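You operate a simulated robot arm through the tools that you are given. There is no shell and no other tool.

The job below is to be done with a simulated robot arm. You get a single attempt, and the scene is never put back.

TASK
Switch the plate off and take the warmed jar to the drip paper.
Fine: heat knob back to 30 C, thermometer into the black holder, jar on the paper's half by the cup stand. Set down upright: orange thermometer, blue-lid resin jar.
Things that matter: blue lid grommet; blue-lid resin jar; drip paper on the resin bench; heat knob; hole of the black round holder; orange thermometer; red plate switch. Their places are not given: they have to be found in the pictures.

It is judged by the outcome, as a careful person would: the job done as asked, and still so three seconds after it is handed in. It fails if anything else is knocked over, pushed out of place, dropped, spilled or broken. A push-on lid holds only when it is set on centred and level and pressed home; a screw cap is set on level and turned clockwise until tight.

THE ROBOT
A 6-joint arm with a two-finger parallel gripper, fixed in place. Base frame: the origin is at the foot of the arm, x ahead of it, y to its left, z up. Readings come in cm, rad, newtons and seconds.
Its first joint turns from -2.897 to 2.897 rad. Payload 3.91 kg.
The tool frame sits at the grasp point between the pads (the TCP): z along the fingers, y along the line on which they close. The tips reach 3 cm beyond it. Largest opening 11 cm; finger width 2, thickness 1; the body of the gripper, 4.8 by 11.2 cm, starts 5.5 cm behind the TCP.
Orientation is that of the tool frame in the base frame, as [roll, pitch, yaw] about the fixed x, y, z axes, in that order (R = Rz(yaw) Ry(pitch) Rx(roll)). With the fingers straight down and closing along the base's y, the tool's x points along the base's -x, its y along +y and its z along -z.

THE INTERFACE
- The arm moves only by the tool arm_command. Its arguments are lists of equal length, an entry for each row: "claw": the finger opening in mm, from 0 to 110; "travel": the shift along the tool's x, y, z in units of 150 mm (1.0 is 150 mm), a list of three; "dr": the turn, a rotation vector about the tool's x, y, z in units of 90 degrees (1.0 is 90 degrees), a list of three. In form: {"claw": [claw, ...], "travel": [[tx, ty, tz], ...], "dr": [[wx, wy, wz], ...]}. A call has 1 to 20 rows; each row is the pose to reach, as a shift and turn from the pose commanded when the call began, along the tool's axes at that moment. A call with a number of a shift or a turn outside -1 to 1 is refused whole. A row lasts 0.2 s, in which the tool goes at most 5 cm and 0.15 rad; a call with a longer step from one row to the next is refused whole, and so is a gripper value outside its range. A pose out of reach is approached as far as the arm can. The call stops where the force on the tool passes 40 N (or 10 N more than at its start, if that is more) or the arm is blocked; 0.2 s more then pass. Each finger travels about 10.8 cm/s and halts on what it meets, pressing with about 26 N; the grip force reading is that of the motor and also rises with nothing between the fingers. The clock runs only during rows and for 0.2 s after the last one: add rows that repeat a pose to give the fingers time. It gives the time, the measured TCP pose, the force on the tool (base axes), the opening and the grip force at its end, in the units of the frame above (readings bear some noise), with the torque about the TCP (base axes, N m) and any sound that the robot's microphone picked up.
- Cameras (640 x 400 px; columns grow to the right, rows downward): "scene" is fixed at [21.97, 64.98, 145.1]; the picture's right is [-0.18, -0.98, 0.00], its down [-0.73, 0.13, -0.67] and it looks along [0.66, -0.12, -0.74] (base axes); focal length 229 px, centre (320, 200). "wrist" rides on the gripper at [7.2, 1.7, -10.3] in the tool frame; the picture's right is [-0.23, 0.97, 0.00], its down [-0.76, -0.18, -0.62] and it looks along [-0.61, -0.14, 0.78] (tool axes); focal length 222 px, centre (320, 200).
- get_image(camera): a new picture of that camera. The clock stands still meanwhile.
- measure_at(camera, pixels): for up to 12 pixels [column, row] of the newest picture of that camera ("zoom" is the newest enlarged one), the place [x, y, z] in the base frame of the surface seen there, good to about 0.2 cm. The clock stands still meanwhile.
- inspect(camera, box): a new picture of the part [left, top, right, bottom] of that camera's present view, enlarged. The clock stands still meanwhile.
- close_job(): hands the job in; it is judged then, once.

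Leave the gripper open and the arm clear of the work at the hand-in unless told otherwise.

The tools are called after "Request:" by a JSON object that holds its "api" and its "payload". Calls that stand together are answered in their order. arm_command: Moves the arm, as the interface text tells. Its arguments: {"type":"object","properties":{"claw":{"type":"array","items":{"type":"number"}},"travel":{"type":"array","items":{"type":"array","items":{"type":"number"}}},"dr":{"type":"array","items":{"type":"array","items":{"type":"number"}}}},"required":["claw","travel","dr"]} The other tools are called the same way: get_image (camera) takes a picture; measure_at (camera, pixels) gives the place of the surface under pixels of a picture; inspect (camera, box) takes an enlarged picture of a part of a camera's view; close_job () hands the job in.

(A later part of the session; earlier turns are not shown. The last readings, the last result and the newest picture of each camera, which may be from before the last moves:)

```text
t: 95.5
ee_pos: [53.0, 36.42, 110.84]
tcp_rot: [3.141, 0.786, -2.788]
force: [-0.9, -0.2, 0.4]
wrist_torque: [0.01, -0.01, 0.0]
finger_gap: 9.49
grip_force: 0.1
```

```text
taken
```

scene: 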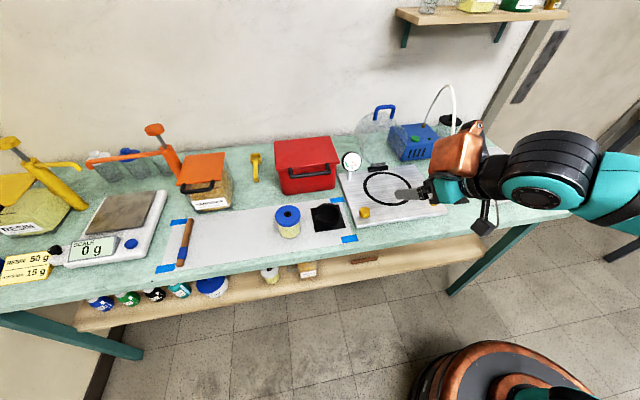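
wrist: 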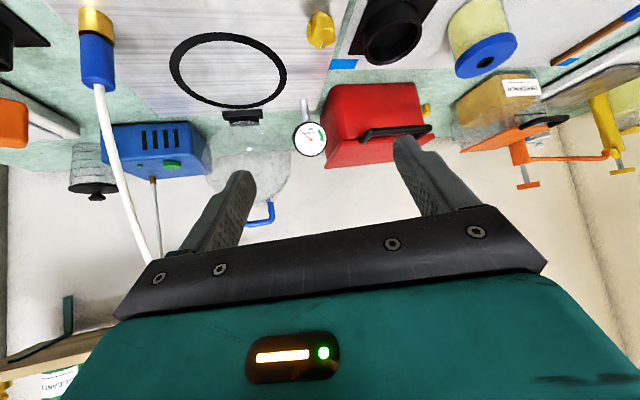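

The jar stands on the paper next to the stand. Let me verify its position and level.

Request:
{"api": "inspect", "payload": {"camera": "scene", "box": [240, 180, 370, 260]}}

Request:
{"api": "measure_at", "payload": {"camera": "scene", "pixels": [[280, 212], [297, 212], [288, 207], [288, 221], [288, 235], [280, 233], [297, 233], [325, 217], [340, 230], [313, 232], [312, 208], [185, 240]]}}

```text
4.92 times, centred on (305, 220) of scene
```

zoom: 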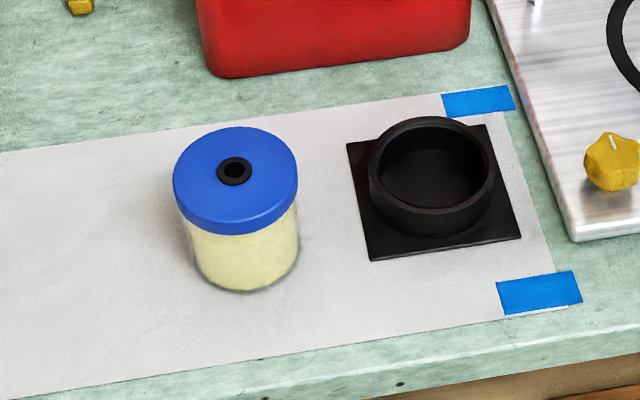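

```text
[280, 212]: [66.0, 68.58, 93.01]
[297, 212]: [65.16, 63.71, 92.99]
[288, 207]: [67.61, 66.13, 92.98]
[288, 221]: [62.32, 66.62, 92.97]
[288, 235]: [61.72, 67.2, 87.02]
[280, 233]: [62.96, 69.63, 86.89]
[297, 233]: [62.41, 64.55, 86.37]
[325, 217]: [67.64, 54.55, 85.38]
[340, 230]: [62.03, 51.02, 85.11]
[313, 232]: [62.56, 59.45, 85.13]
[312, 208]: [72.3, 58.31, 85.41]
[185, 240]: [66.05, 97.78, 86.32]
```

Jar: lid level at z=93.0, centre ≈(65.2,66.5), fully on the stand-side half, clear of the stand. I'll withdraw the arm further from the bench and recheck the plate and thermometer.

Request:
{"api": "arm_command", "payload": {"claw": [95, 95, 95, 95, 95, 95], "travel": [[0.042, -0.119, -0.137], [0.084, -0.239, -0.273], [0.126, -0.358, -0.41], [0.168, -0.477, -0.547], [0.21, -0.597, -0.683], [0.252, -0.716, -0.82]], "dr": [[0, 0, 0], [0, 0, 0], [0, 0, 0], [0, 0, 0], [0, 0, 0], [0, 0, 0]]}}

Request:
{"api": "get_image", "payload": {"camera": "scene"}}

Request:
{"api": "inspect", "payload": {"camera": "wrist", "box": [0, 0, 320, 200]}}

Request:
{"api": "inspect", "payload": {"camera": "scene", "box": [420, 120, 580, 220]}}

```text
t: 96.9
ee_pos: [45.91, 22.21, 116.72]
tcp_rot: [3.14, 0.787, -2.791]
force: [1.6, 0.6, -0.8]
wrist_torque: [-0.01, -0.01, 0.0]
finger_gap: 9.49
grip_force: 0.0
```

```text
taken
```

scene: 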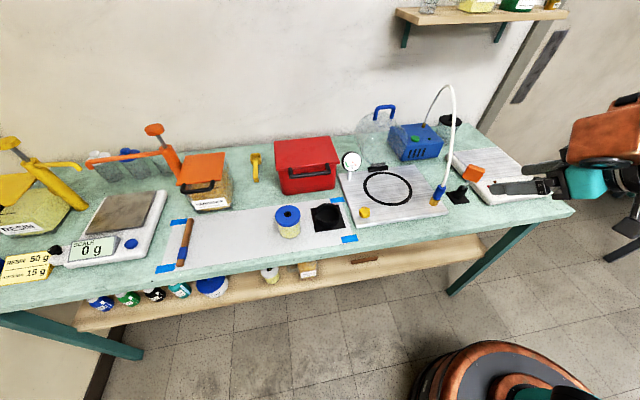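

```text
2.00 times, centred on (160, 100) of wrist
```

zoom: 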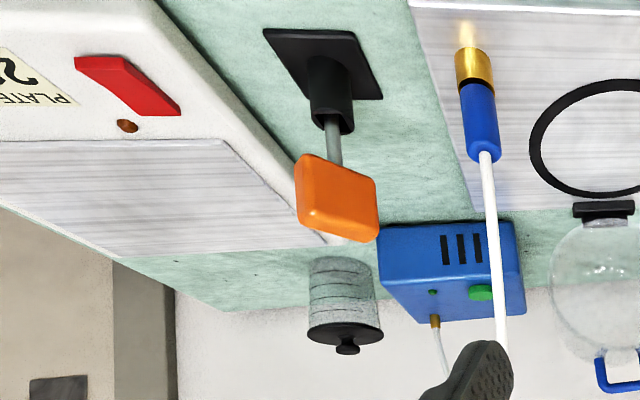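

```text
4.00 times, centred on (500, 170) of scene
```

zoom: 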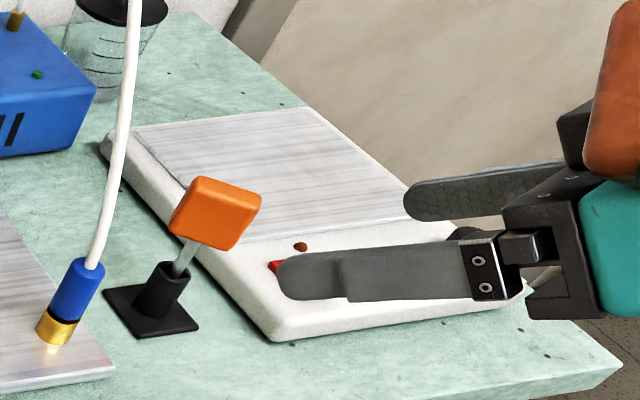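

Jar and thermometer are fine. One doubt remains on the knob: at the start the plate held steadily at 47 C, yet the pointer stood in the gap outside the 30–60 scale. I want to check that the present knob setting really corresponds to 30 C by briefly energising the empty plate and watching the reading, then switching it off again. First I bring the tool upright, away from the bench.

Request:
{"api": "arm_command", "payload": {"claw": [80, 60, 40, 20, 0, 0, 0], "travel": [[0.006, -0.078, -0.006], [0.012, -0.156, -0.012], [0.018, -0.234, -0.018], [0.023, -0.313, -0.023], [0.029, -0.391, -0.029], [0.035, -0.469, -0.035], [0.041, -0.547, -0.041]], "dr": [[0, 0.0714, 0], [0, 0.143, 0], [0, 0.214, 0], [0, 0.286, 0], [0, 0.357, 0], [0, 0.429, 0], [0, 0.5, 0]]}}

Request:
{"api": "arm_command", "payload": {"claw": [0, 0, 0, 0, 0, 0, 0, 0, 0], "travel": [[-0.041, -0.103, 0.03], [-0.082, -0.206, 0.06], [-0.124, -0.31, 0.1], [-0.165, -0.413, 0.14], [-0.206, -0.517, 0.17], [-0.247, -0.62, 0.21], [-0.289, -0.723, 0.24], [-0.33, -0.827, 0.28], [-0.371, -0.93, 0.313]], "dr": [[0, 0, 0.08], [0, 0, 0.16], [0, 0, 0.24], [0, 0, 0.32], [0, 0, 0.4], [0, 0, 0.48], [0, 0, 0.56], [0, 0, 0.64], [0, 0, 0.722]]}}

Request:
{"api": "get_image", "payload": {"camera": "wrist"}}

Request:
{"api": "get_image", "payload": {"camera": "scene"}}

```text
t: 98.5
ee_pos: [48.0, 14.24, 116.83]
tcp_rot: [3.141, 0.002, -2.791]
force: [-0.7, 0.4, 0.9]
wrist_torque: [-0.01, 0.01, -0.04]
finger_gap: 0.02
grip_force: 25.7
```

```text
t: 100.5
ee_pos: [57.84, 3.38, 112.11]
tcp_rot: [3.139, 0.002, 2.357]
force: [-1.1, 0.2, -0.2]
wrist_torque: [0.01, 0.01, 0.0]
finger_gap: 0.0
grip_force: 26.1
```

```text
taken
```

wrist: 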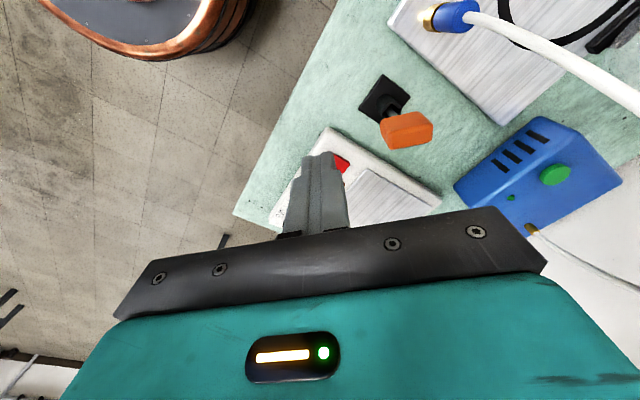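

```text
taken
```

scene: 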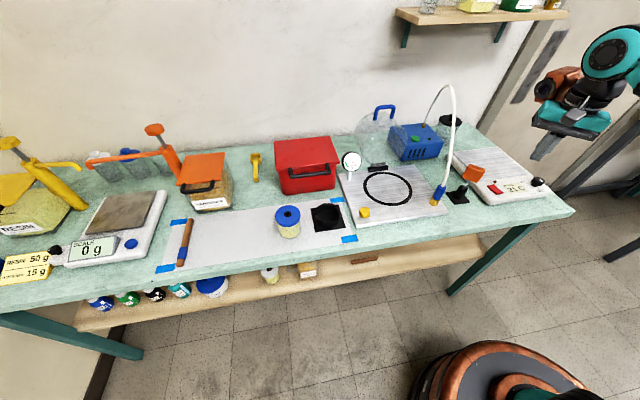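

Clear view now of the plate in the scene picture. Checking switch and knob closely.

Request:
{"api": "inspect", "payload": {"camera": "scene", "box": [470, 160, 550, 210]}}

Request:
{"api": "measure_at", "payload": {"camera": "zoom", "pixels": [[150, 205], [180, 210], [205, 240], [225, 265], [240, 265], [160, 215]]}}

```text
8.00 times, centred on (510, 185) of scene
```

zoom: 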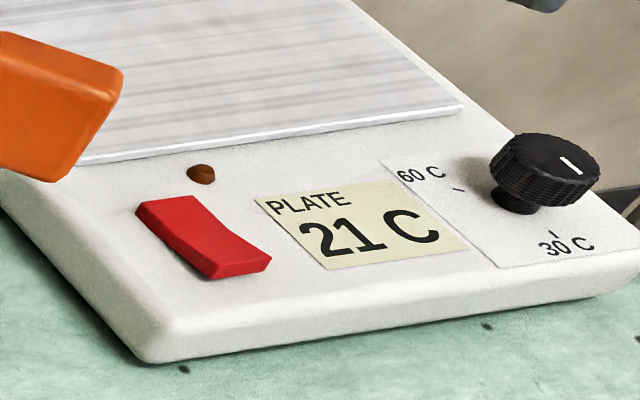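

```text
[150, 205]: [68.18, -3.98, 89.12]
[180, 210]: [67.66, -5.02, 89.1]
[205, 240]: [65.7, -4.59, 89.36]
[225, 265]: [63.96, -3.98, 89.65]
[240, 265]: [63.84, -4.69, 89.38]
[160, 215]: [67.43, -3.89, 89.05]
```

The rocker's near end is the raised one now (89.5), i.e. off. I'll go above its near end at (64.2,-4.9) with closed fingers.

Request:
{"api": "arm_command", "payload": {"claw": [0, 0, 0, 0, 0, 0, 0, 0], "travel": [[-0.171, -0.022, 0], [-0.342, -0.045, 0.05], [-0.512, -0.067, 0.15], [-0.683, -0.09, 0.3], [-0.683, -0.09, 0.45], [-0.683, -0.09, 0.6], [-0.683, -0.09, 0.73], [-0.683, -0.09, 0.807]], "dr": [[0, 0, 0], [0, 0, 0], [0, 0, 0], [0, 0, 0], [0, 0, 0], [0, 0, 0], [0, 0, 0], [0, 0, 0]]}}

Request:
{"api": "inspect", "payload": {"camera": "scene", "box": [440, 110, 560, 220]}}

```text
t: 102.3
ee_pos: [64.09, -4.99, 100.03]
tcp_rot: [3.14, 0.002, 2.358]
force: [-0.5, -0.5, 0.8]
wrist_torque: [-0.02, 0.02, 0.0]
finger_gap: 0.0
grip_force: 25.8
```

```text
3.64 times, centred on (500, 165) of scene
```

zoom: 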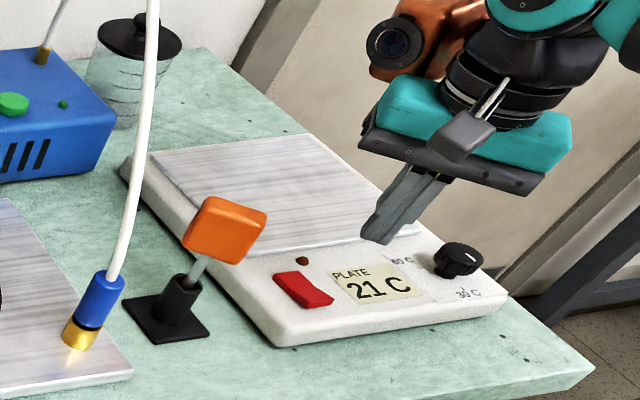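

Positioned. Pressing the near end down slowly, as before.

Request:
{"api": "arm_command", "payload": {"claw": [0, 0, 0, 0, 0, 0, 0, 0, 0, 0], "travel": [[0, 0, 0.133], [0, 0, 0.267], [0, 0, 0.367], [0, 0, 0.433], [0, 0, 0.453], [0, 0, 0.473], [0, 0, 0.493], [0, 0, 0.513], [0, 0, 0.527], [0, 0, 0.54]], "dr": [[0, 0, 0], [0, 0, 0], [0, 0, 0], [0, 0, 0], [0, 0, 0], [0, 0, 0], [0, 0, 0], [0, 0, 0], [0, 0, 0], [0, 0, 0]]}}

Request:
{"api": "arm_command", "payload": {"claw": [0, 0, 0, 0, 0], "travel": [[0, 0, -0.1], [0, 0, -0.25], [0, 0, -0.4], [0, 0, -0.5], [0, 0, -0.5]], "dr": [[0, 0, 0], [0, 0, 0], [0, 0, 0], [0, 0, 0], [0, 0, 0]]}}

Request:
{"api": "inspect", "payload": {"camera": "scene", "box": [440, 110, 560, 220]}}

```text
t: 104.7
ee_pos: [64.31, -5.16, 92.27]
tcp_rot: [3.137, 0.004, 2.359]
force: [-12.3, -1.7, 12.5]
wrist_torque: [-0.04, 0.22, -0.07]
finger_gap: 0.0
grip_force: 26.1
stopped in row 10: the force on the tool passed its limit at 42 N (the readings are from after the stop); the commanded pose is now the measured one
```

```text
t: 105.9
ee_pos: [64.35, -5.09, 99.58]
tcp_rot: [3.136, 0.005, 2.358]
force: [-0.6, 0.1, -0.7]
wrist_torque: [-0.03, 0.03, 0.02]
finger_gap: 0.0
grip_force: 26.4
```

```text
3.64 times, centred on (500, 165) of scene
```

zoom: 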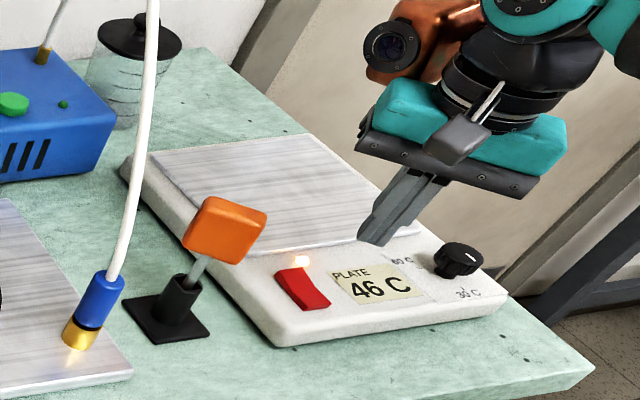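

It is on again and the reading jumped to 46 C right away. Waiting a couple of seconds to see where it settles.

Request:
{"api": "arm_command", "payload": {"claw": [0, 0, 0, 0, 0, 0, 0, 0, 0, 0], "travel": [[0, 0, 0], [0, 0, 0], [0, 0, 0], [0, 0, 0], [0, 0, 0], [0, 0, 0], [0, 0, 0], [0, 0, 0], [0, 0, 0], [0, 0, 0]], "dr": [[0, 0, 0], [0, 0, 0], [0, 0, 0], [0, 0, 0], [0, 0, 0], [0, 0, 0], [0, 0, 0], [0, 0, 0], [0, 0, 0], [0, 0, 0]]}}

Request:
{"api": "inspect", "payload": {"camera": "scene", "box": [470, 160, 550, 210]}}

```text
t: 108.1
ee_pos: [64.35, -5.01, 99.68]
tcp_rot: [3.136, 0.004, 2.356]
force: [-0.7, 0.1, 0.0]
wrist_torque: [-0.01, -0.04, 0.02]
finger_gap: 0.0
grip_force: 26.5
```

```text
8.00 times, centred on (510, 185) of scene
```

zoom: 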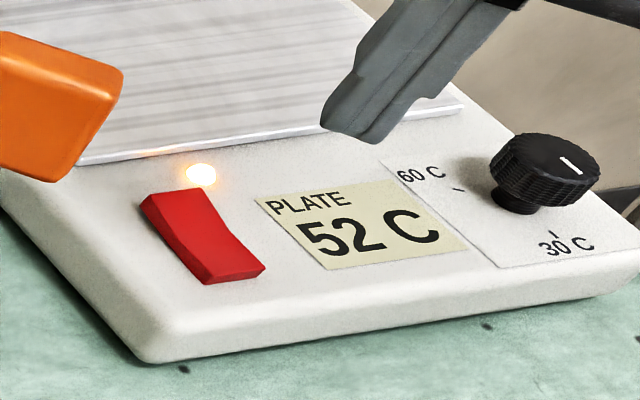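

With power on, the plate settles at 52 C although the white line points at the "30 C" mark: the readout tells me the knob is really set to 52 C (start: line 42° further clockwise ↔ 47 C, slope 15 C per 120°, same as the marks). So the line alone misled me; I should use the live readout to set 30 C. That needs about 176° clockwise. I'll go back to the knob with fingers at 60 mm.

Request:
{"api": "arm_command", "payload": {"claw": [0, 20, 40, 60, 60, 60, 60, 60, 60], "travel": [[-0.092, -0.073, 0], [-0.183, -0.146, 0], [-0.275, -0.218, 0.02], [-0.367, -0.291, 0.04], [-0.458, -0.364, 0.06], [-0.55, -0.437, 0.08], [-0.642, -0.509, 0.1], [-0.733, -0.582, 0.107], [-0.825, -0.655, 0.107]], "dr": [[0, 0, -0.083], [0, 0, -0.165], [0, 0, -0.248], [0, 0, -0.331], [0, 0, -0.413], [0, 0, -0.496], [0, 0, -0.579], [0, 0, -0.661], [0, 0, -0.744]]}}

Request:
{"api": "get_image", "payload": {"camera": "wrist"}}

Request:
{"api": "inspect", "payload": {"camera": "scene", "box": [470, 160, 550, 210]}}

```text
t: 110.1
ee_pos: [66.16, -20.78, 98.09]
tcp_rot: [-3.141, 0.008, -2.752]
force: [-1.0, 0.7, 0.7]
wrist_torque: [-0.02, 0.02, -0.01]
finger_gap: 5.99
grip_force: 0.0
```

```text
taken
```

wrist: 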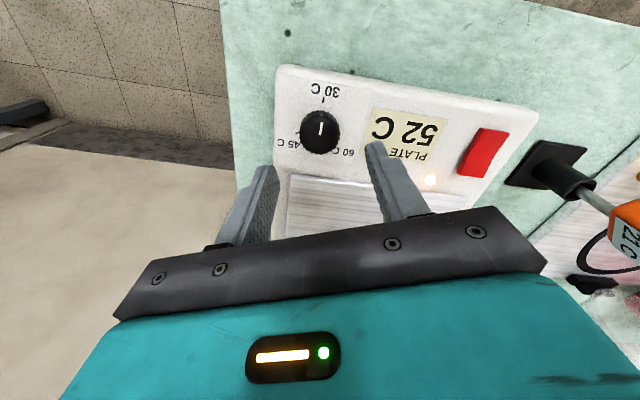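

```text
8.00 times, centred on (510, 185) of scene
```

zoom: 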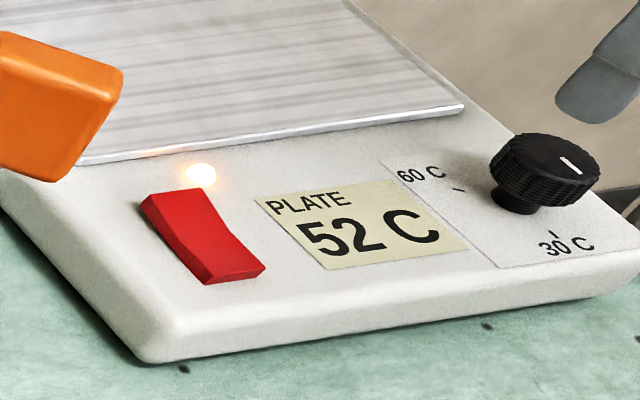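

The readout is steady at 52 C. Now gripping the knob again (TCP z≈92.2) and turning clockwise about 44°, then reading the display.

Request:
{"api": "arm_command", "payload": {"claw": [60, 60, 60, 60, 20, 20, 20, 20, 20, 20, 20, 20, 20], "travel": [[0, 0, 0.13], [0, 0, 0.26], [0, 0, 0.35], [0, 0, 0.39], [0, 0, 0.39], [0, 0, 0.39], [0, 0, 0.39], [0, 0, 0.39], [0, 0, 0.39], [0, 0, 0.39], [0, 0, 0.39], [0, 0, 0.39], [0, 0, 0.39]], "dr": [[0, 0, 0], [0, 0, 0], [0, 0, 0], [0, 0, 0], [0, 0, 0], [0, 0, 0], [0, 0, 0], [0, 0, 0.0815], [0, 0, 0.163], [0, 0, 0.2445], [0, 0, 0.326], [0, 0, 0.4075], [0, 0, 0.489]]}}

Request:
{"api": "get_image", "payload": {"camera": "wrist"}}

```text
t: 112.9
ee_pos: [66.09, -20.89, 92.17]
tcp_rot: [3.138, 0.004, 2.757]
force: [-7.3, -19.1, -0.4]
wrist_torque: [-0.91, -0.11, 0.04]
finger_gap: 3.32
grip_force: 45.1
```

```text
taken
```

wrist: 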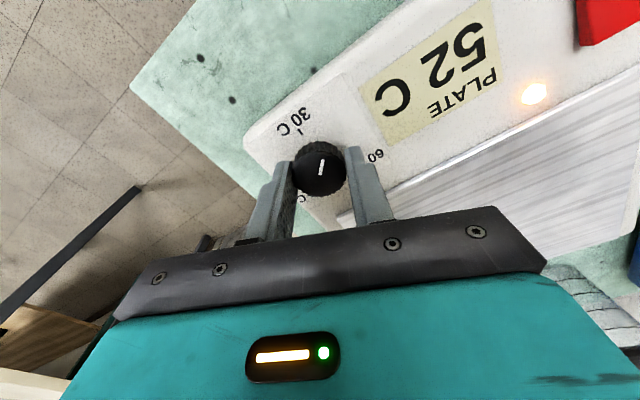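

Turned 44° with a light torque; readout will lag while cooling. Next cycle: open, swing back, re-grip, and turn another 44° clockwise.

Request:
{"api": "arm_command", "payload": {"claw": [50, 60, 60, 60, 60, 60, 60, 60, 20, 20, 20, 20, 20, 20, 20, 20, 20], "travel": [[0, 0, 0], [0, 0, 0], [0, 0, 0], [0, 0, 0], [0, 0, 0], [0, 0, 0], [0, 0, 0], [0, 0, 0], [0, 0, 0], [0, 0, 0], [0, 0, 0], [0, 0, 0], [0, 0, 0], [0, 0, 0], [0, 0, 0], [0, 0, 0], [0, 0, 0]], "dr": [[0, 0, 0], [0, 0, 0], [0, 0, -0.0815], [0, 0, -0.163], [0, 0, -0.2445], [0, 0, -0.326], [0, 0, -0.4075], [0, 0, -0.489], [0, 0, -0.489], [0, 0, -0.489], [0, 0, -0.489], [0, 0, -0.4075], [0, 0, -0.326], [0, 0, -0.2445], [0, 0, -0.163], [0, 0, -0.0815], [0, 0, 0]]}}

Request:
{"api": "get_image", "payload": {"camera": "wrist"}}

```text
t: 116.5
ee_pos: [66.18, -20.77, 92.08]
tcp_rot: [3.139, 0.006, 2.757]
force: [4.6, -16.7, 8.8]
wrist_torque: [-0.82, 0.05, -0.01]
finger_gap: 3.3
grip_force: 45.4
```

```text
taken
```

wrist: 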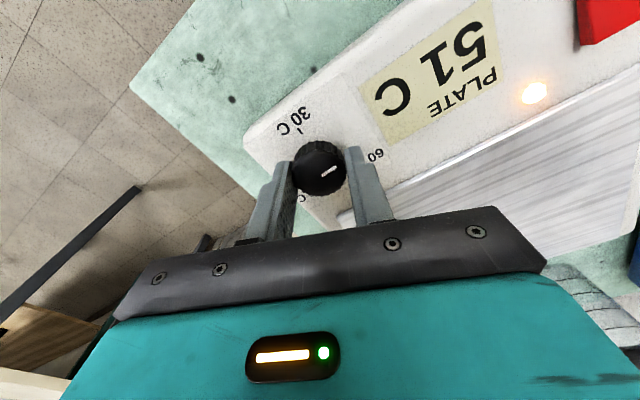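

The knob has now turned ~88° clockwise and the readout starts falling (51 C). Two more cycles of 44°.

Request:
{"api": "arm_command", "payload": {"claw": [50, 60, 60, 60, 60, 60, 60, 60, 20, 20, 20, 20, 20, 20, 20, 20, 20], "travel": [[0, 0, 0], [0, 0, 0], [0, 0, 0], [0, 0, 0], [0, 0, 0], [0, 0, 0], [0, 0, 0], [0, 0, 0], [0, 0, 0], [0, 0, 0], [0, 0, 0], [0, 0, 0], [0, 0, 0], [0, 0, 0], [0, 0, 0], [0, 0, 0], [0, 0, 0]], "dr": [[0, 0, 0], [0, 0, 0], [0, 0, -0.0815], [0, 0, -0.163], [0, 0, -0.2445], [0, 0, -0.326], [0, 0, -0.4075], [0, 0, -0.489], [0, 0, -0.489], [0, 0, -0.489], [0, 0, -0.489], [0, 0, -0.4075], [0, 0, -0.326], [0, 0, -0.2445], [0, 0, -0.163], [0, 0, -0.0815], [0, 0, 0]]}}

Request:
{"api": "get_image", "payload": {"camera": "wrist"}}

```text
t: 120.1
ee_pos: [66.17, -20.94, 92.19]
tcp_rot: [3.138, 0.007, 2.755]
force: [17.0, -21.3, 18.4]
wrist_torque: [-0.87, -0.39, 0.02]
finger_gap: 3.31
grip_force: 45.4
```

```text
taken
```

wrist: 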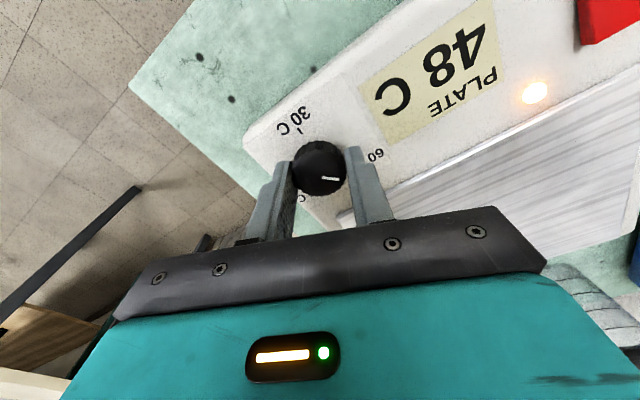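

Turned ~132° so far; the readout is at 48 C and falling. Fourth cycle.

Request:
{"api": "arm_command", "payload": {"claw": [50, 60, 60, 60, 60, 60, 60, 60, 20, 20, 20, 20, 20, 20, 20, 20, 20], "travel": [[0, 0, 0], [0, 0, 0], [0, 0, 0], [0, 0, 0], [0, 0, 0], [0, 0, 0], [0, 0, 0], [0, 0, 0], [0, 0, 0], [0, 0, 0], [0, 0, 0], [0, 0, 0], [0, 0, 0], [0, 0, 0], [0, 0, 0], [0, 0, 0], [0, 0, 0]], "dr": [[0, 0, 0], [0, 0, 0], [0, 0, -0.0815], [0, 0, -0.163], [0, 0, -0.2445], [0, 0, -0.326], [0, 0, -0.4075], [0, 0, -0.489], [0, 0, -0.489], [0, 0, -0.489], [0, 0, -0.489], [0, 0, -0.4075], [0, 0, -0.326], [0, 0, -0.2445], [0, 0, -0.163], [0, 0, -0.0815], [0, 0, 0]]}}

Request:
{"api": "get_image", "payload": {"camera": "wrist"}}

Request:
{"api": "inspect", "payload": {"camera": "wrist", "box": [270, 110, 390, 210]}}

```text
t: 123.7
ee_pos: [66.19, -20.9, 92.26]
tcp_rot: [3.14, 0.009, 2.756]
force: [9.6, -27.6, 5.6]
wrist_torque: [-1.04, -0.32, 0.07]
finger_gap: 3.31
grip_force: 45.4
```

```text
taken
```

wrist: 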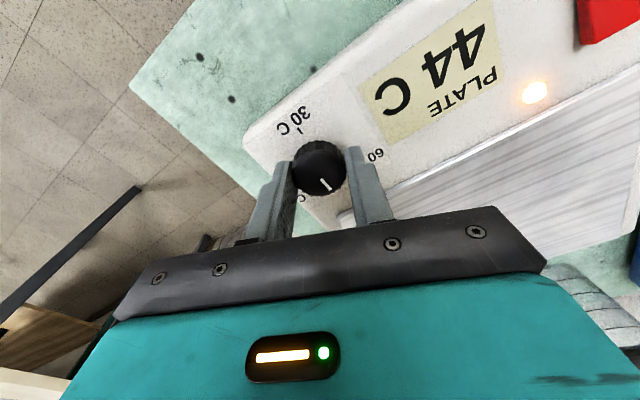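

```text
4.00 times, centred on (330, 160) of wrist
```

zoom: 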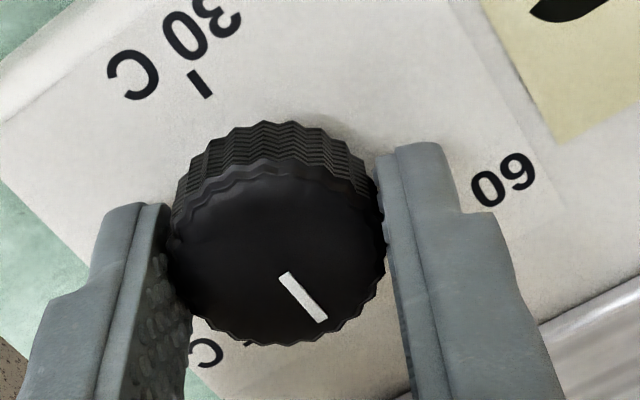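

The knob has gone ~176° clockwise with no stop felt. I'll open, rise a little, and wait for the readout to settle.

Request:
{"api": "arm_command", "payload": {"claw": [50, 60, 60, 60, 60, 60, 60, 60, 60, 60, 60, 60, 60, 60, 60, 60, 60, 60, 60, 60], "travel": [[0, 0, 0], [0, 0, 0], [0, 0, -0.1], [0, 0, -0.25], [0, 0, -0.4], [0, 0, -0.4], [0, 0, -0.4], [0, 0, -0.4], [0, 0, -0.4], [0, 0, -0.4], [0, 0, -0.4], [0, 0, -0.4], [0, 0, -0.4], [0, 0, -0.4], [0, 0, -0.4], [0, 0, -0.4], [0, 0, -0.4], [0, 0, -0.4], [0, 0, -0.4], [0, 0, -0.4]], "dr": [[0, 0, 0], [0, 0, 0], [0, 0, 0], [0, 0, 0], [0, 0, 0], [0, 0, 0], [0, 0, 0], [0, 0, 0], [0, 0, 0], [0, 0, 0], [0, 0, 0], [0, 0, 0], [0, 0, 0], [0, 0, 0], [0, 0, 0], [0, 0, 0], [0, 0, 0], [0, 0, 0], [0, 0, 0], [0, 0, 0]]}}

Request:
{"api": "arm_command", "payload": {"claw": [60, 60, 60, 60, 60, 60, 60, 60, 60, 60, 60, 60, 60, 60, 60, 60, 60, 60, 60, 60], "travel": [[0, 0, 0], [0, 0, 0], [0, 0, 0], [0, 0, 0], [0, 0, 0], [0, 0, 0], [0, 0, 0], [0, 0, 0], [0, 0, 0], [0, 0, 0], [0, 0, 0], [0, 0, 0], [0, 0, 0], [0, 0, 0], [0, 0, 0], [0, 0, 0], [0, 0, 0], [0, 0, 0], [0, 0, 0], [0, 0, 0]], "dr": [[0, 0, 0], [0, 0, 0], [0, 0, 0], [0, 0, 0], [0, 0, 0], [0, 0, 0], [0, 0, 0], [0, 0, 0], [0, 0, 0], [0, 0, 0], [0, 0, 0], [0, 0, 0], [0, 0, 0], [0, 0, 0], [0, 0, 0], [0, 0, 0], [0, 0, 0], [0, 0, 0], [0, 0, 0], [0, 0, 0]]}}

Request:
{"api": "get_image", "payload": {"camera": "wrist"}}

Request:
{"api": "inspect", "payload": {"camera": "wrist", "box": [240, 60, 420, 190]}}

```text
t: 127.9
ee_pos: [66.23, -20.59, 98.25]
tcp_rot: [3.14, 0.004, 2.757]
force: [0.0, -0.3, -0.6]
wrist_torque: [-0.02, 0.02, 0.0]
finger_gap: 5.99
grip_force: 0.0
```

```text
t: 132.1
ee_pos: [66.1, -20.69, 98.2]
tcp_rot: [3.14, 0.004, 2.757]
force: [0.1, 0.4, -0.8]
wrist_torque: [0.01, 0.01, -0.01]
finger_gap: 6.01
grip_force: 0.1
```

```text
taken
```

wrist: 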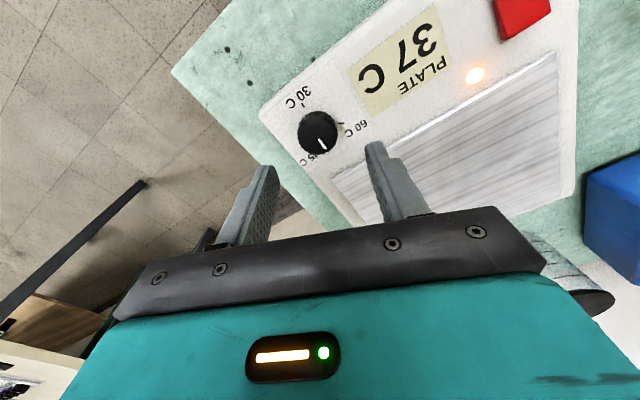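

```text
3.08 times, centred on (330, 125) of wrist
```

zoom: 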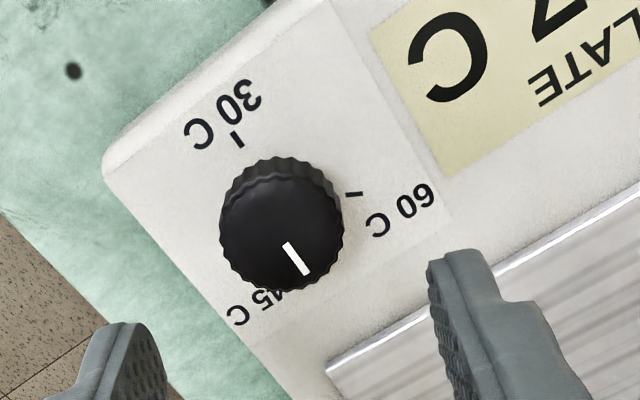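

The readout is 37 C and decaying toward about 30 (from 44 at t=123.7 and 37 at t=132.1 with the ~11.5 s time constant seen earlier, the limit is ≈30.5 C). I'll keep waiting to see the settled value, and measure the line's direction meanwhile.

Request:
{"api": "measure_at", "payload": {"camera": "zoom", "pixels": [[287, 245], [304, 274], [237, 140], [354, 194], [281, 225], [222, 225], [342, 225], [282, 168]]}}

Request:
{"api": "arm_command", "payload": {"claw": [60, 60, 60, 60, 60, 60, 60, 60, 60, 60, 60, 60, 60, 60, 60, 60, 60, 60, 60, 60], "travel": [[0, 0, 0], [0, 0, 0], [0, 0, 0], [0, 0, 0], [0, 0, 0], [0, 0, 0], [0, 0, 0], [0, 0, 0], [0, 0, 0], [0, 0, 0], [0, 0, 0], [0, 0, 0], [0, 0, 0], [0, 0, 0], [0, 0, 0], [0, 0, 0], [0, 0, 0], [0, 0, 0], [0, 0, 0], [0, 0, 0]], "dr": [[0, 0, 0], [0, 0, 0], [0, 0, 0], [0, 0, 0], [0, 0, 0], [0, 0, 0], [0, 0, 0], [0, 0, 0], [0, 0, 0], [0, 0, 0], [0, 0, 0], [0, 0, 0], [0, 0, 0], [0, 0, 0], [0, 0, 0], [0, 0, 0], [0, 0, 0], [0, 0, 0], [0, 0, 0], [0, 0, 0]]}}

Request:
{"api": "arm_command", "payload": {"claw": [60, 60, 60, 60, 60, 60, 60, 60, 60, 60, 60, 60, 60, 60, 60, 60, 60, 60, 60, 60], "travel": [[0, 0, 0], [0, 0, 0], [0, 0, 0], [0, 0, 0], [0, 0, 0], [0, 0, 0], [0, 0, 0], [0, 0, 0], [0, 0, 0], [0, 0, 0], [0, 0, 0], [0, 0, 0], [0, 0, 0], [0, 0, 0], [0, 0, 0], [0, 0, 0], [0, 0, 0], [0, 0, 0], [0, 0, 0], [0, 0, 0]], "dr": [[0, 0, 0], [0, 0, 0], [0, 0, 0], [0, 0, 0], [0, 0, 0], [0, 0, 0], [0, 0, 0], [0, 0, 0], [0, 0, 0], [0, 0, 0], [0, 0, 0], [0, 0, 0], [0, 0, 0], [0, 0, 0], [0, 0, 0], [0, 0, 0], [0, 0, 0], [0, 0, 0], [0, 0, 0], [0, 0, 0]]}}

Request:
{"api": "arm_command", "payload": {"claw": [60, 60, 60, 60, 60, 60, 60, 60, 60, 60, 60, 60, 60, 60, 60, 60, 60, 60, 60, 60], "travel": [[0, 0, 0], [0, 0, 0], [0, 0, 0], [0, 0, 0], [0, 0, 0], [0, 0, 0], [0, 0, 0], [0, 0, 0], [0, 0, 0], [0, 0, 0], [0, 0, 0], [0, 0, 0], [0, 0, 0], [0, 0, 0], [0, 0, 0], [0, 0, 0], [0, 0, 0], [0, 0, 0], [0, 0, 0], [0, 0, 0]], "dr": [[0, 0, 0], [0, 0, 0], [0, 0, 0], [0, 0, 0], [0, 0, 0], [0, 0, 0], [0, 0, 0], [0, 0, 0], [0, 0, 0], [0, 0, 0], [0, 0, 0], [0, 0, 0], [0, 0, 0], [0, 0, 0], [0, 0, 0], [0, 0, 0], [0, 0, 0], [0, 0, 0], [0, 0, 0], [0, 0, 0]]}}

Request:
{"api": "get_image", "payload": {"camera": "wrist"}}

```text
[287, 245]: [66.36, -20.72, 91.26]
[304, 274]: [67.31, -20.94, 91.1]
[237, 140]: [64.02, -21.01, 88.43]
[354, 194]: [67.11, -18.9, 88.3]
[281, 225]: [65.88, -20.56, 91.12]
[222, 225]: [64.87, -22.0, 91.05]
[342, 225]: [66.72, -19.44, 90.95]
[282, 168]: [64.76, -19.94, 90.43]
```

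```text
t: 136.3
ee_pos: [66.17, -20.7, 98.24]
tcp_rot: [3.14, 0.005, 2.757]
force: [0.1, -0.8, 0.7]
wrist_torque: [0.0, -0.01, 0.01]
finger_gap: 5.98
grip_force: 0.1
```

```text
t: 140.5
ee_pos: [66.18, -20.71, 98.32]
tcp_rot: [3.139, 0.005, 2.758]
force: [-0.6, 0.1, -0.1]
wrist_torque: [0.05, 0.02, -0.03]
finger_gap: 6.0
grip_force: 0.1
```

```text
t: 144.7
ee_pos: [66.27, -20.7, 98.23]
tcp_rot: [3.14, 0.005, 2.758]
force: [0.2, -0.3, -0.2]
wrist_torque: [0.0, 0.04, 0.01]
finger_gap: 6.0
grip_force: 0.1
```

```text
taken
```

wrist: 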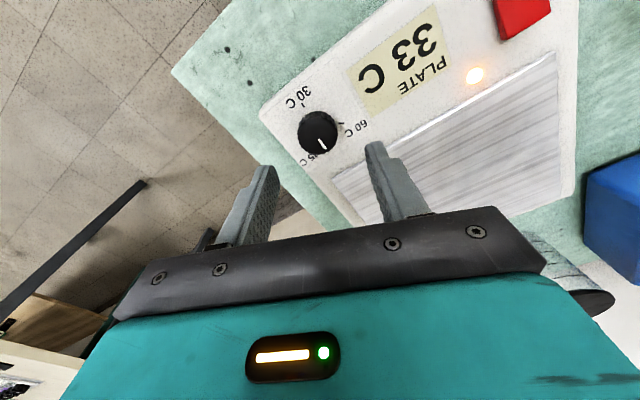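

The reading is 33 C and levelling toward ≈30–31 C, with the line now exactly opposite the "30 C" tick. To see whether this is the knob's lower end (a real "turned back" position), I'll grip it once more and try to turn ~26° further clockwise, watching torque and line.

Request:
{"api": "arm_command", "payload": {"claw": [60, 60, 60, 60, 20, 20, 20, 20, 20, 20, 20], "travel": [[0, 0, 0.13], [0, 0, 0.26], [0, 0, 0.35], [0, 0, 0.4], [0, 0, 0.4], [0, 0, 0.4], [0, 0, 0.4], [0, 0, 0.4], [0, 0, 0.4], [0, 0, 0.4], [0, 0, 0.4]], "dr": [[0, 0, 0], [0, 0, 0], [0, 0, 0], [0, 0, 0], [0, 0, 0], [0, 0, 0], [0, 0, 0], [0, 0, 0.07], [0, 0, 0.14], [0, 0, 0.21], [0, 0, 0.29]]}}

Request:
{"api": "get_image", "payload": {"camera": "wrist"}}

Request:
{"api": "inspect", "payload": {"camera": "wrist", "box": [270, 110, 390, 210]}}

```text
t: 147.1
ee_pos: [66.13, -20.8, 92.34]
tcp_rot: [3.136, 0.004, 2.301]
force: [-11.8, -31.5, 5.0]
wrist_torque: [-0.89, 0.3, 0.71]
finger_gap: 3.3
grip_force: 44.5
```

```text
taken
```

wrist: 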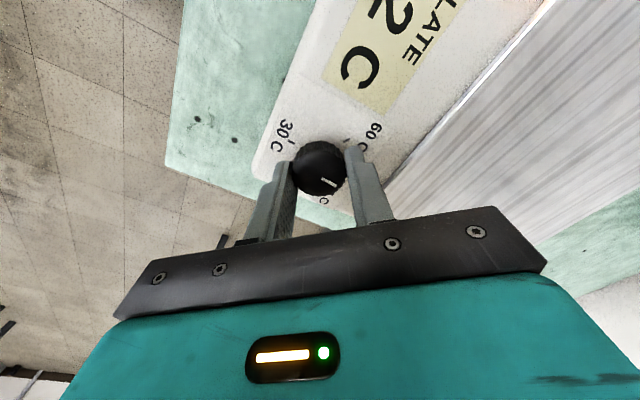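

```text
4.00 times, centred on (330, 160) of wrist
```

zoom: 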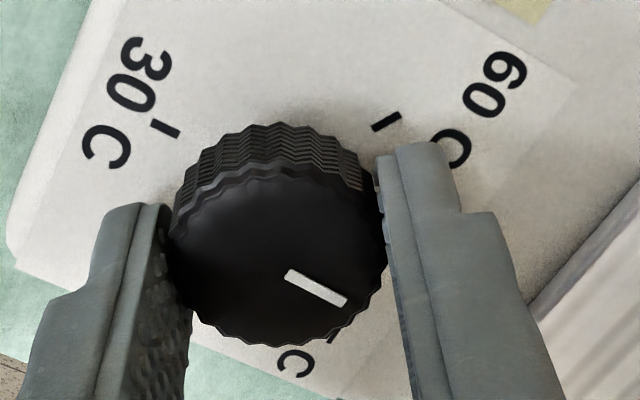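

Now the torque rose to 0.71 N·m and the line did not move against the dial (still exactly opposite the 30 tick): the knob is at its lower stop, where the plate regulates toward 30 C. So this end stop is the true 30 C setting. I'll release, rise, and then switch the plate off again.

Request:
{"api": "arm_command", "payload": {"claw": [20, 20, 50, 60, 60, 60, 60, 60], "travel": [[0, 0, 0], [0, 0, 0], [0, 0, 0], [0, 0, 0], [0, 0, -0.1], [0, 0, -0.25], [0, 0, -0.4], [0, 0, -0.5]], "dr": [[0, 0, -0.04], [0, 0, -0.04], [0, 0, -0.04], [0, 0, -0.04], [0, 0, -0.04], [0, 0, -0.04], [0, 0, -0.04], [0, 0, -0.04]]}}

Request:
{"api": "get_image", "payload": {"camera": "wrist"}}

Request:
{"api": "inspect", "payload": {"camera": "wrist", "box": [250, 60, 400, 180]}}

```text
t: 148.9
ee_pos: [66.21, -20.69, 99.55]
tcp_rot: [3.137, 0.005, 2.364]
force: [0.4, -0.5, -0.9]
wrist_torque: [0.02, 0.02, -0.02]
finger_gap: 6.01
grip_force: 0.1
```

```text
taken
```

wrist: 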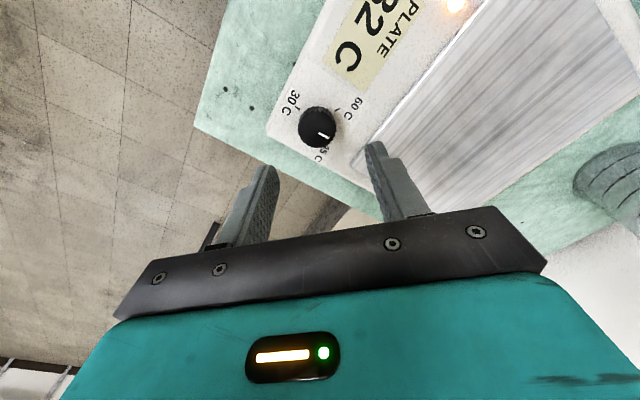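

```text
3.33 times, centred on (325, 120) of wrist
```

zoom: 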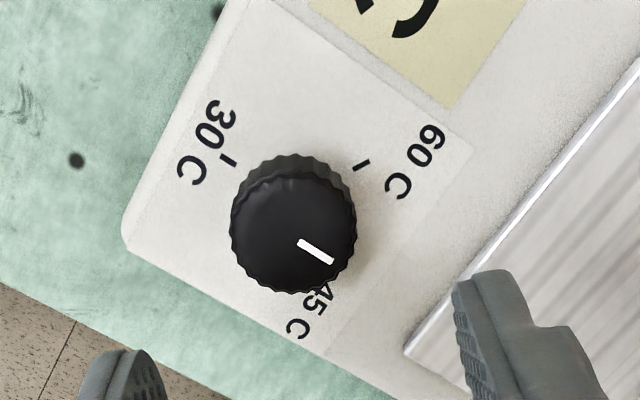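

The knob rests at its stop. Now back to the rocker's far end (67.6,-4.9) with closed fingers to switch the plate off.

Request:
{"api": "arm_command", "payload": {"claw": [40, 20, 0, 0, 0, 0, 0, 0], "travel": [[0.084, 0.102, -0.03], [0.168, 0.204, -0.03], [0.252, 0.306, -0.03], [0.336, 0.408, -0.03], [0.42, 0.51, -0.03], [0.504, 0.612, -0.03], [0.588, 0.714, -0.03], [0.672, 0.817, -0.03]], "dr": [[0, 0, 0], [0, 0, 0], [0, 0, 0], [0, 0, 0], [0, 0, 0], [0, 0, 0], [0, 0, 0], [0, 0, 0]]}}

Request:
{"api": "inspect", "payload": {"camera": "scene", "box": [440, 110, 560, 220]}}

```text
t: 150.7
ee_pos: [67.64, -4.87, 100.13]
tcp_rot: [3.136, 0.005, 2.364]
force: [0.3, 0.1, -0.5]
wrist_torque: [0.0, -0.02, 0.01]
finger_gap: 0.01
grip_force: 25.9
```

```text
3.64 times, centred on (500, 165) of scene
```

zoom: 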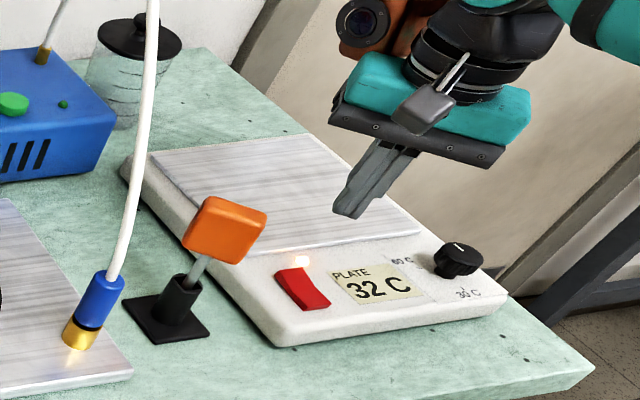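

Above the far end. Before switching off, I'll wait 8 s here to see the reading settle.

Request:
{"api": "arm_command", "payload": {"claw": [0, 0, 0, 0, 0, 0, 0, 0, 0, 0, 0, 0, 0, 0, 0, 0, 0, 0, 0, 0], "travel": [[0, 0, 0], [0, 0, 0], [0, 0, 0], [0, 0, 0], [0, 0, 0], [0, 0, 0], [0, 0, 0], [0, 0, 0], [0, 0, 0], [0, 0, 0], [0, 0, 0], [0, 0, 0], [0, 0, 0], [0, 0, 0], [0, 0, 0], [0, 0, 0], [0, 0, 0], [0, 0, 0], [0, 0, 0], [0, 0, 0]], "dr": [[0, 0, 0], [0, 0, 0], [0, 0, 0], [0, 0, 0], [0, 0, 0], [0, 0, 0], [0, 0, 0], [0, 0, 0], [0, 0, 0], [0, 0, 0], [0, 0, 0], [0, 0, 0], [0, 0, 0], [0, 0, 0], [0, 0, 0], [0, 0, 0], [0, 0, 0], [0, 0, 0], [0, 0, 0], [0, 0, 0]]}}

Request:
{"api": "arm_command", "payload": {"claw": [0, 0, 0, 0, 0, 0, 0, 0, 0, 0, 0, 0, 0, 0, 0, 0, 0, 0, 0, 0], "travel": [[0, 0, 0], [0, 0, 0], [0, 0, 0], [0, 0, 0], [0, 0, 0], [0, 0, 0], [0, 0, 0], [0, 0, 0], [0, 0, 0], [0, 0, 0], [0, 0, 0], [0, 0, 0], [0, 0, 0], [0, 0, 0], [0, 0, 0], [0, 0, 0], [0, 0, 0], [0, 0, 0], [0, 0, 0], [0, 0, 0]], "dr": [[0, 0, 0], [0, 0, 0], [0, 0, 0], [0, 0, 0], [0, 0, 0], [0, 0, 0], [0, 0, 0], [0, 0, 0], [0, 0, 0], [0, 0, 0], [0, 0, 0], [0, 0, 0], [0, 0, 0], [0, 0, 0], [0, 0, 0], [0, 0, 0], [0, 0, 0], [0, 0, 0], [0, 0, 0], [0, 0, 0]]}}

Request:
{"api": "inspect", "payload": {"camera": "scene", "box": [480, 160, 560, 220]}}

```text
t: 154.9
ee_pos: [67.54, -4.98, 100.04]
tcp_rot: [3.136, 0.007, 2.364]
force: [-0.2, -1.3, -0.1]
wrist_torque: [0.01, 0.04, 0.02]
finger_gap: 0.0
grip_force: 26.0
```

```text
t: 159.1
ee_pos: [67.64, -5.02, 100.04]
tcp_rot: [3.138, 0.006, 2.365]
force: [0.3, 0.0, 0.2]
wrist_torque: [-0.01, 0.0, 0.0]
finger_gap: 0.01
grip_force: 25.6
```

```text
6.67 times, centred on (520, 190) of scene
```

zoom: 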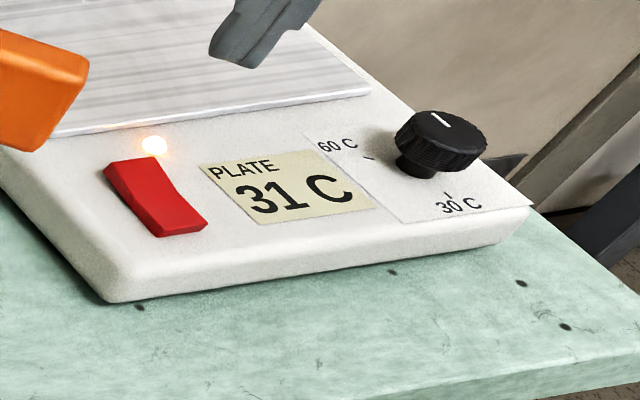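

31 C and still creeping to 30 — the setting is confirmed. Now pressing the far end to switch off.

Request:
{"api": "arm_command", "payload": {"claw": [0, 0, 0, 0, 0, 0, 0, 0, 0, 0], "travel": [[0, 0, 0.133], [0, 0, 0.267], [0, 0, 0.367], [0, 0, 0.433], [0, 0, 0.453], [0, 0, 0.473], [0, 0, 0.493], [0, 0, 0.513], [0, 0, 0.527], [0, 0, 0.54]], "dr": [[0, 0, 0], [0, 0, 0], [0, 0, 0], [0, 0, 0], [0, 0, 0], [0, 0, 0], [0, 0, 0], [0, 0, 0], [0, 0, 0], [0, 0, 0]]}}

Request:
{"api": "arm_command", "payload": {"claw": [0, 0, 0, 0, 0], "travel": [[0, 0, -0.1], [0, 0, -0.25], [0, 0, -0.4], [0, 0, -0.55], [0, 0, -0.7]], "dr": [[0, 0, 0], [0, 0, 0], [0, 0, 0], [0, 0, 0], [0, 0, 0]]}}

Request:
{"api": "inspect", "payload": {"camera": "scene", "box": [480, 160, 560, 220]}}

```text
t: 161.3
ee_pos: [67.52, -4.92, 92.23]
tcp_rot: [3.133, 0.01, 2.365]
force: [11.4, 2.2, 31.3]
wrist_torque: [0.05, -0.01, -0.04]
finger_gap: 0.02
grip_force: 26.1
```

```text
t: 162.5
ee_pos: [67.51, -4.72, 102.53]
tcp_rot: [3.139, 0.004, 2.364]
force: [1.3, 1.0, -0.5]
wrist_torque: [-0.01, 0.01, -0.01]
finger_gap: 0.0
grip_force: 25.9
```

```text
6.67 times, centred on (520, 190) of scene
```

zoom: 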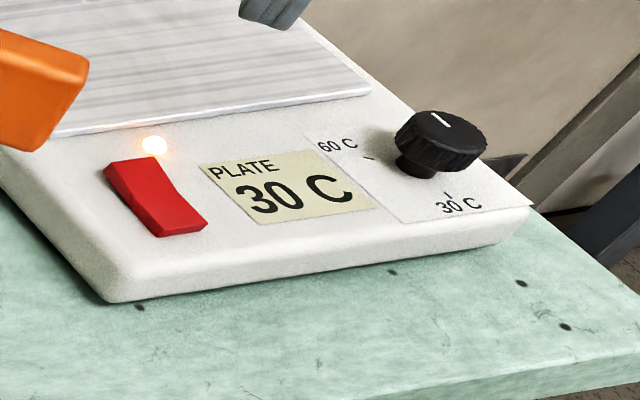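

Reading settled at 30 C exactly, but the lamp is still lit — that press (31 N) did not flip the rocker. Pressing again slightly further out and a bit deeper.

Request:
{"api": "arm_command", "payload": {"claw": [0, 0, 0, 0, 0, 0, 0, 0, 0, 0, 0, 0], "travel": [[-0.014, 0.014, 0.15], [-0.014, 0.014, 0.3], [-0.014, 0.014, 0.45], [-0.014, 0.014, 0.57], [-0.014, 0.014, 0.62], [-0.014, 0.014, 0.64], [-0.014, 0.014, 0.66], [-0.014, 0.014, 0.68], [-0.014, 0.014, 0.695], [-0.014, 0.014, 0.71], [-0.014, 0.014, 0.725], [-0.014, 0.014, 0.735]], "dr": [[0, 0, 0], [0, 0, 0], [0, 0, 0], [0, 0, 0], [0, 0, 0], [0, 0, 0], [0, 0, 0], [0, 0, 0], [0, 0, 0], [0, 0, 0], [0, 0, 0], [0, 0, 0]]}}

Request:
{"api": "inspect", "payload": {"camera": "scene", "box": [470, 150, 550, 210]}}

```text
t: 164.7
ee_pos: [67.83, -4.87, 92.31]
tcp_rot: [3.133, 0.011, 2.365]
force: [-5.1, -0.5, 9.5]
wrist_torque: [-0.03, 0.25, -0.01]
finger_gap: 0.0
grip_force: 25.7
stopped in row 11: the force on the tool passed its limit at 44 N (the readings are from after the stop); the commanded pose is now the measured one
```

```text
6.67 times, centred on (510, 180) of scene
```

zoom: 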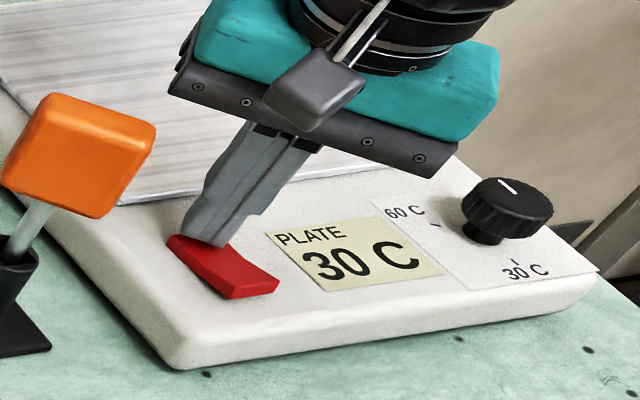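

The rocker seems flipped (near end up). Lifting straight up to check the lamp.

Request:
{"api": "arm_command", "payload": {"claw": [0, 0, 0, 0, 0, 0, 0], "travel": [[0, 0, -0.1], [0, 0, -0.25], [0, 0, -0.45], [0, 0, -0.65], [0, 0, -0.85], [0, 0, -0.95], [0, 0, -0.95]], "dr": [[0, 0, 0], [0, 0, 0], [0, 0, 0], [0, 0, 0], [0, 0, 0], [0, 0, 0], [0, 0, 0]]}}

Request:
{"api": "inspect", "payload": {"camera": "scene", "box": [480, 160, 560, 220]}}

Request:
{"api": "get_image", "payload": {"camera": "scene"}}

```text
t: 166.3
ee_pos: [67.62, -4.86, 106.34]
tcp_rot: [3.133, 0.011, 2.366]
force: [-0.1, -0.4, -0.7]
wrist_torque: [-0.01, -0.01, 0.02]
finger_gap: 0.01
grip_force: 25.7
```

```text
6.67 times, centred on (520, 190) of scene
```

zoom: 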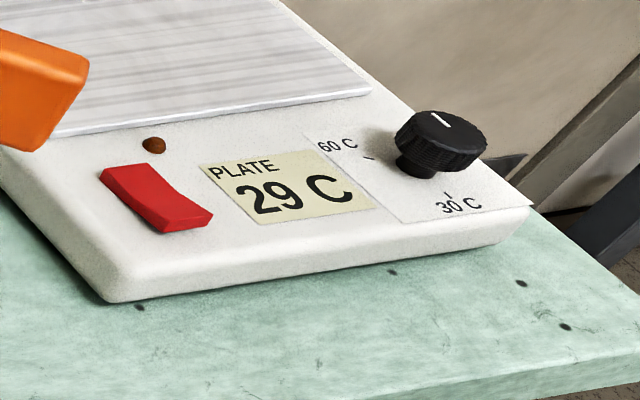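

```text
taken
```

scene: 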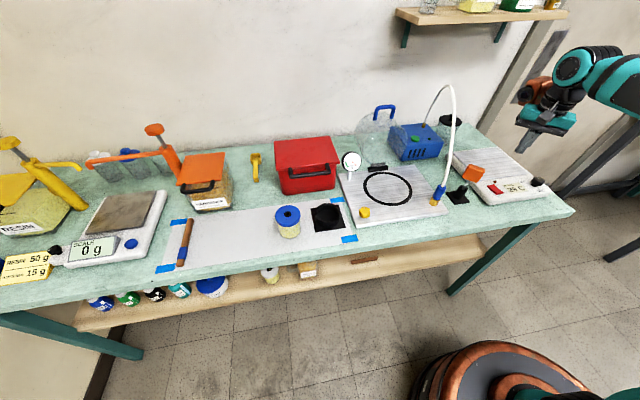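

Lamp dark, reading 29 C and falling: the plate is off, knob at its 30 C stop. Now I withdraw the arm toward the robot and up, opening the gripper.

Request:
{"api": "arm_command", "payload": {"claw": [0, 0, 20, 50, 80, 110, 110], "travel": [[0.06, -0.06, -0.12], [0.17, -0.167, -0.25], [0.29, -0.285, -0.38], [0.41, -0.403, -0.48], [0.53, -0.521, -0.533], [0.63, -0.62, -0.533], [0.665, -0.654, -0.533]], "dr": [[0, 0, 0], [0, 0, 0], [0, 0, 0], [0, 0, 0], [0, 0, 0], [0, 0, 0], [0, 0, 0]]}}

Request:
{"api": "arm_command", "payload": {"claw": [110, 110, 110, 110, 110], "travel": [[0.1, -0.1, -0.05], [0.2, -0.2, -0.1], [0.3, -0.3, -0.15], [0.36, -0.36, -0.2], [0.4, -0.4, -0.2]], "dr": [[0, 0, 0], [0, 0, 0], [0, 0, 0], [0, 0, 0], [0, 0, 0]]}}

Request:
{"api": "get_image", "payload": {"camera": "scene"}}

Request:
{"api": "inspect", "payload": {"camera": "scene", "box": [420, 120, 560, 220]}}

Request:
{"api": "inspect", "payload": {"camera": "scene", "box": [150, 120, 400, 290]}}

```text
t: 167.9
ee_pos: [53.6, -4.72, 114.13]
tcp_rot: [3.132, 0.009, 2.365]
force: [-0.1, 0.4, 0.2]
wrist_torque: [0.0, -0.02, 0.0]
finger_gap: 11.02
grip_force: 0.0
```

```text
t: 169.1
ee_pos: [45.12, -4.84, 117.13]
tcp_rot: [3.132, 0.008, 2.365]
force: [1.2, -0.3, -0.1]
wrist_torque: [0.0, 0.02, -0.03]
finger_gap: 11.02
grip_force: 0.0
```

```text
taken
```

scene: 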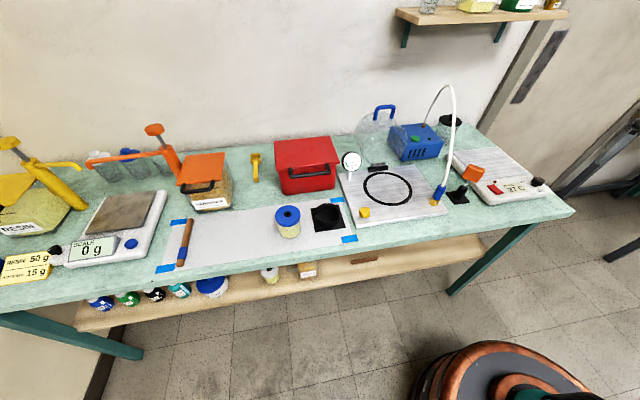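

```text
4.00 times, centred on (490, 170) of scene
```

zoom: 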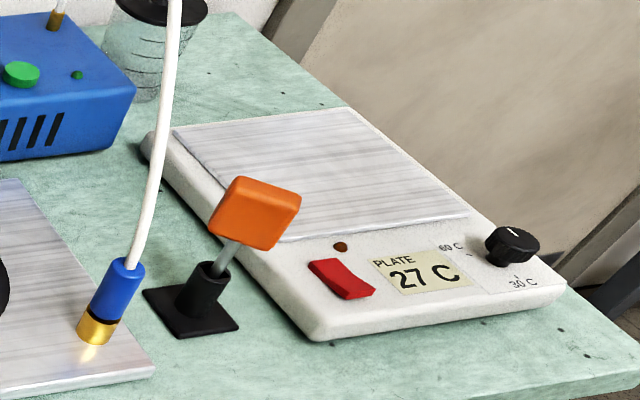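

```text
2.35 times, centred on (275, 205) of scene
```

zoom: 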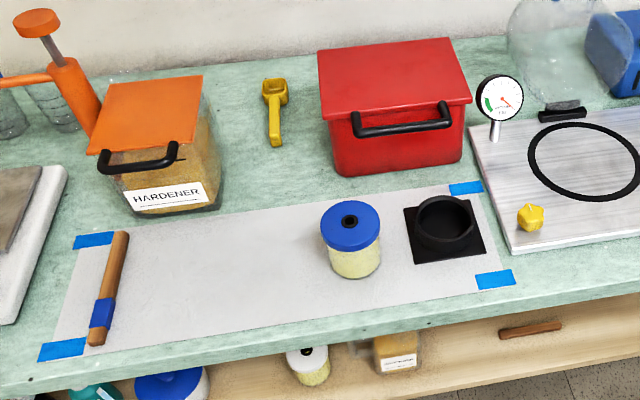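

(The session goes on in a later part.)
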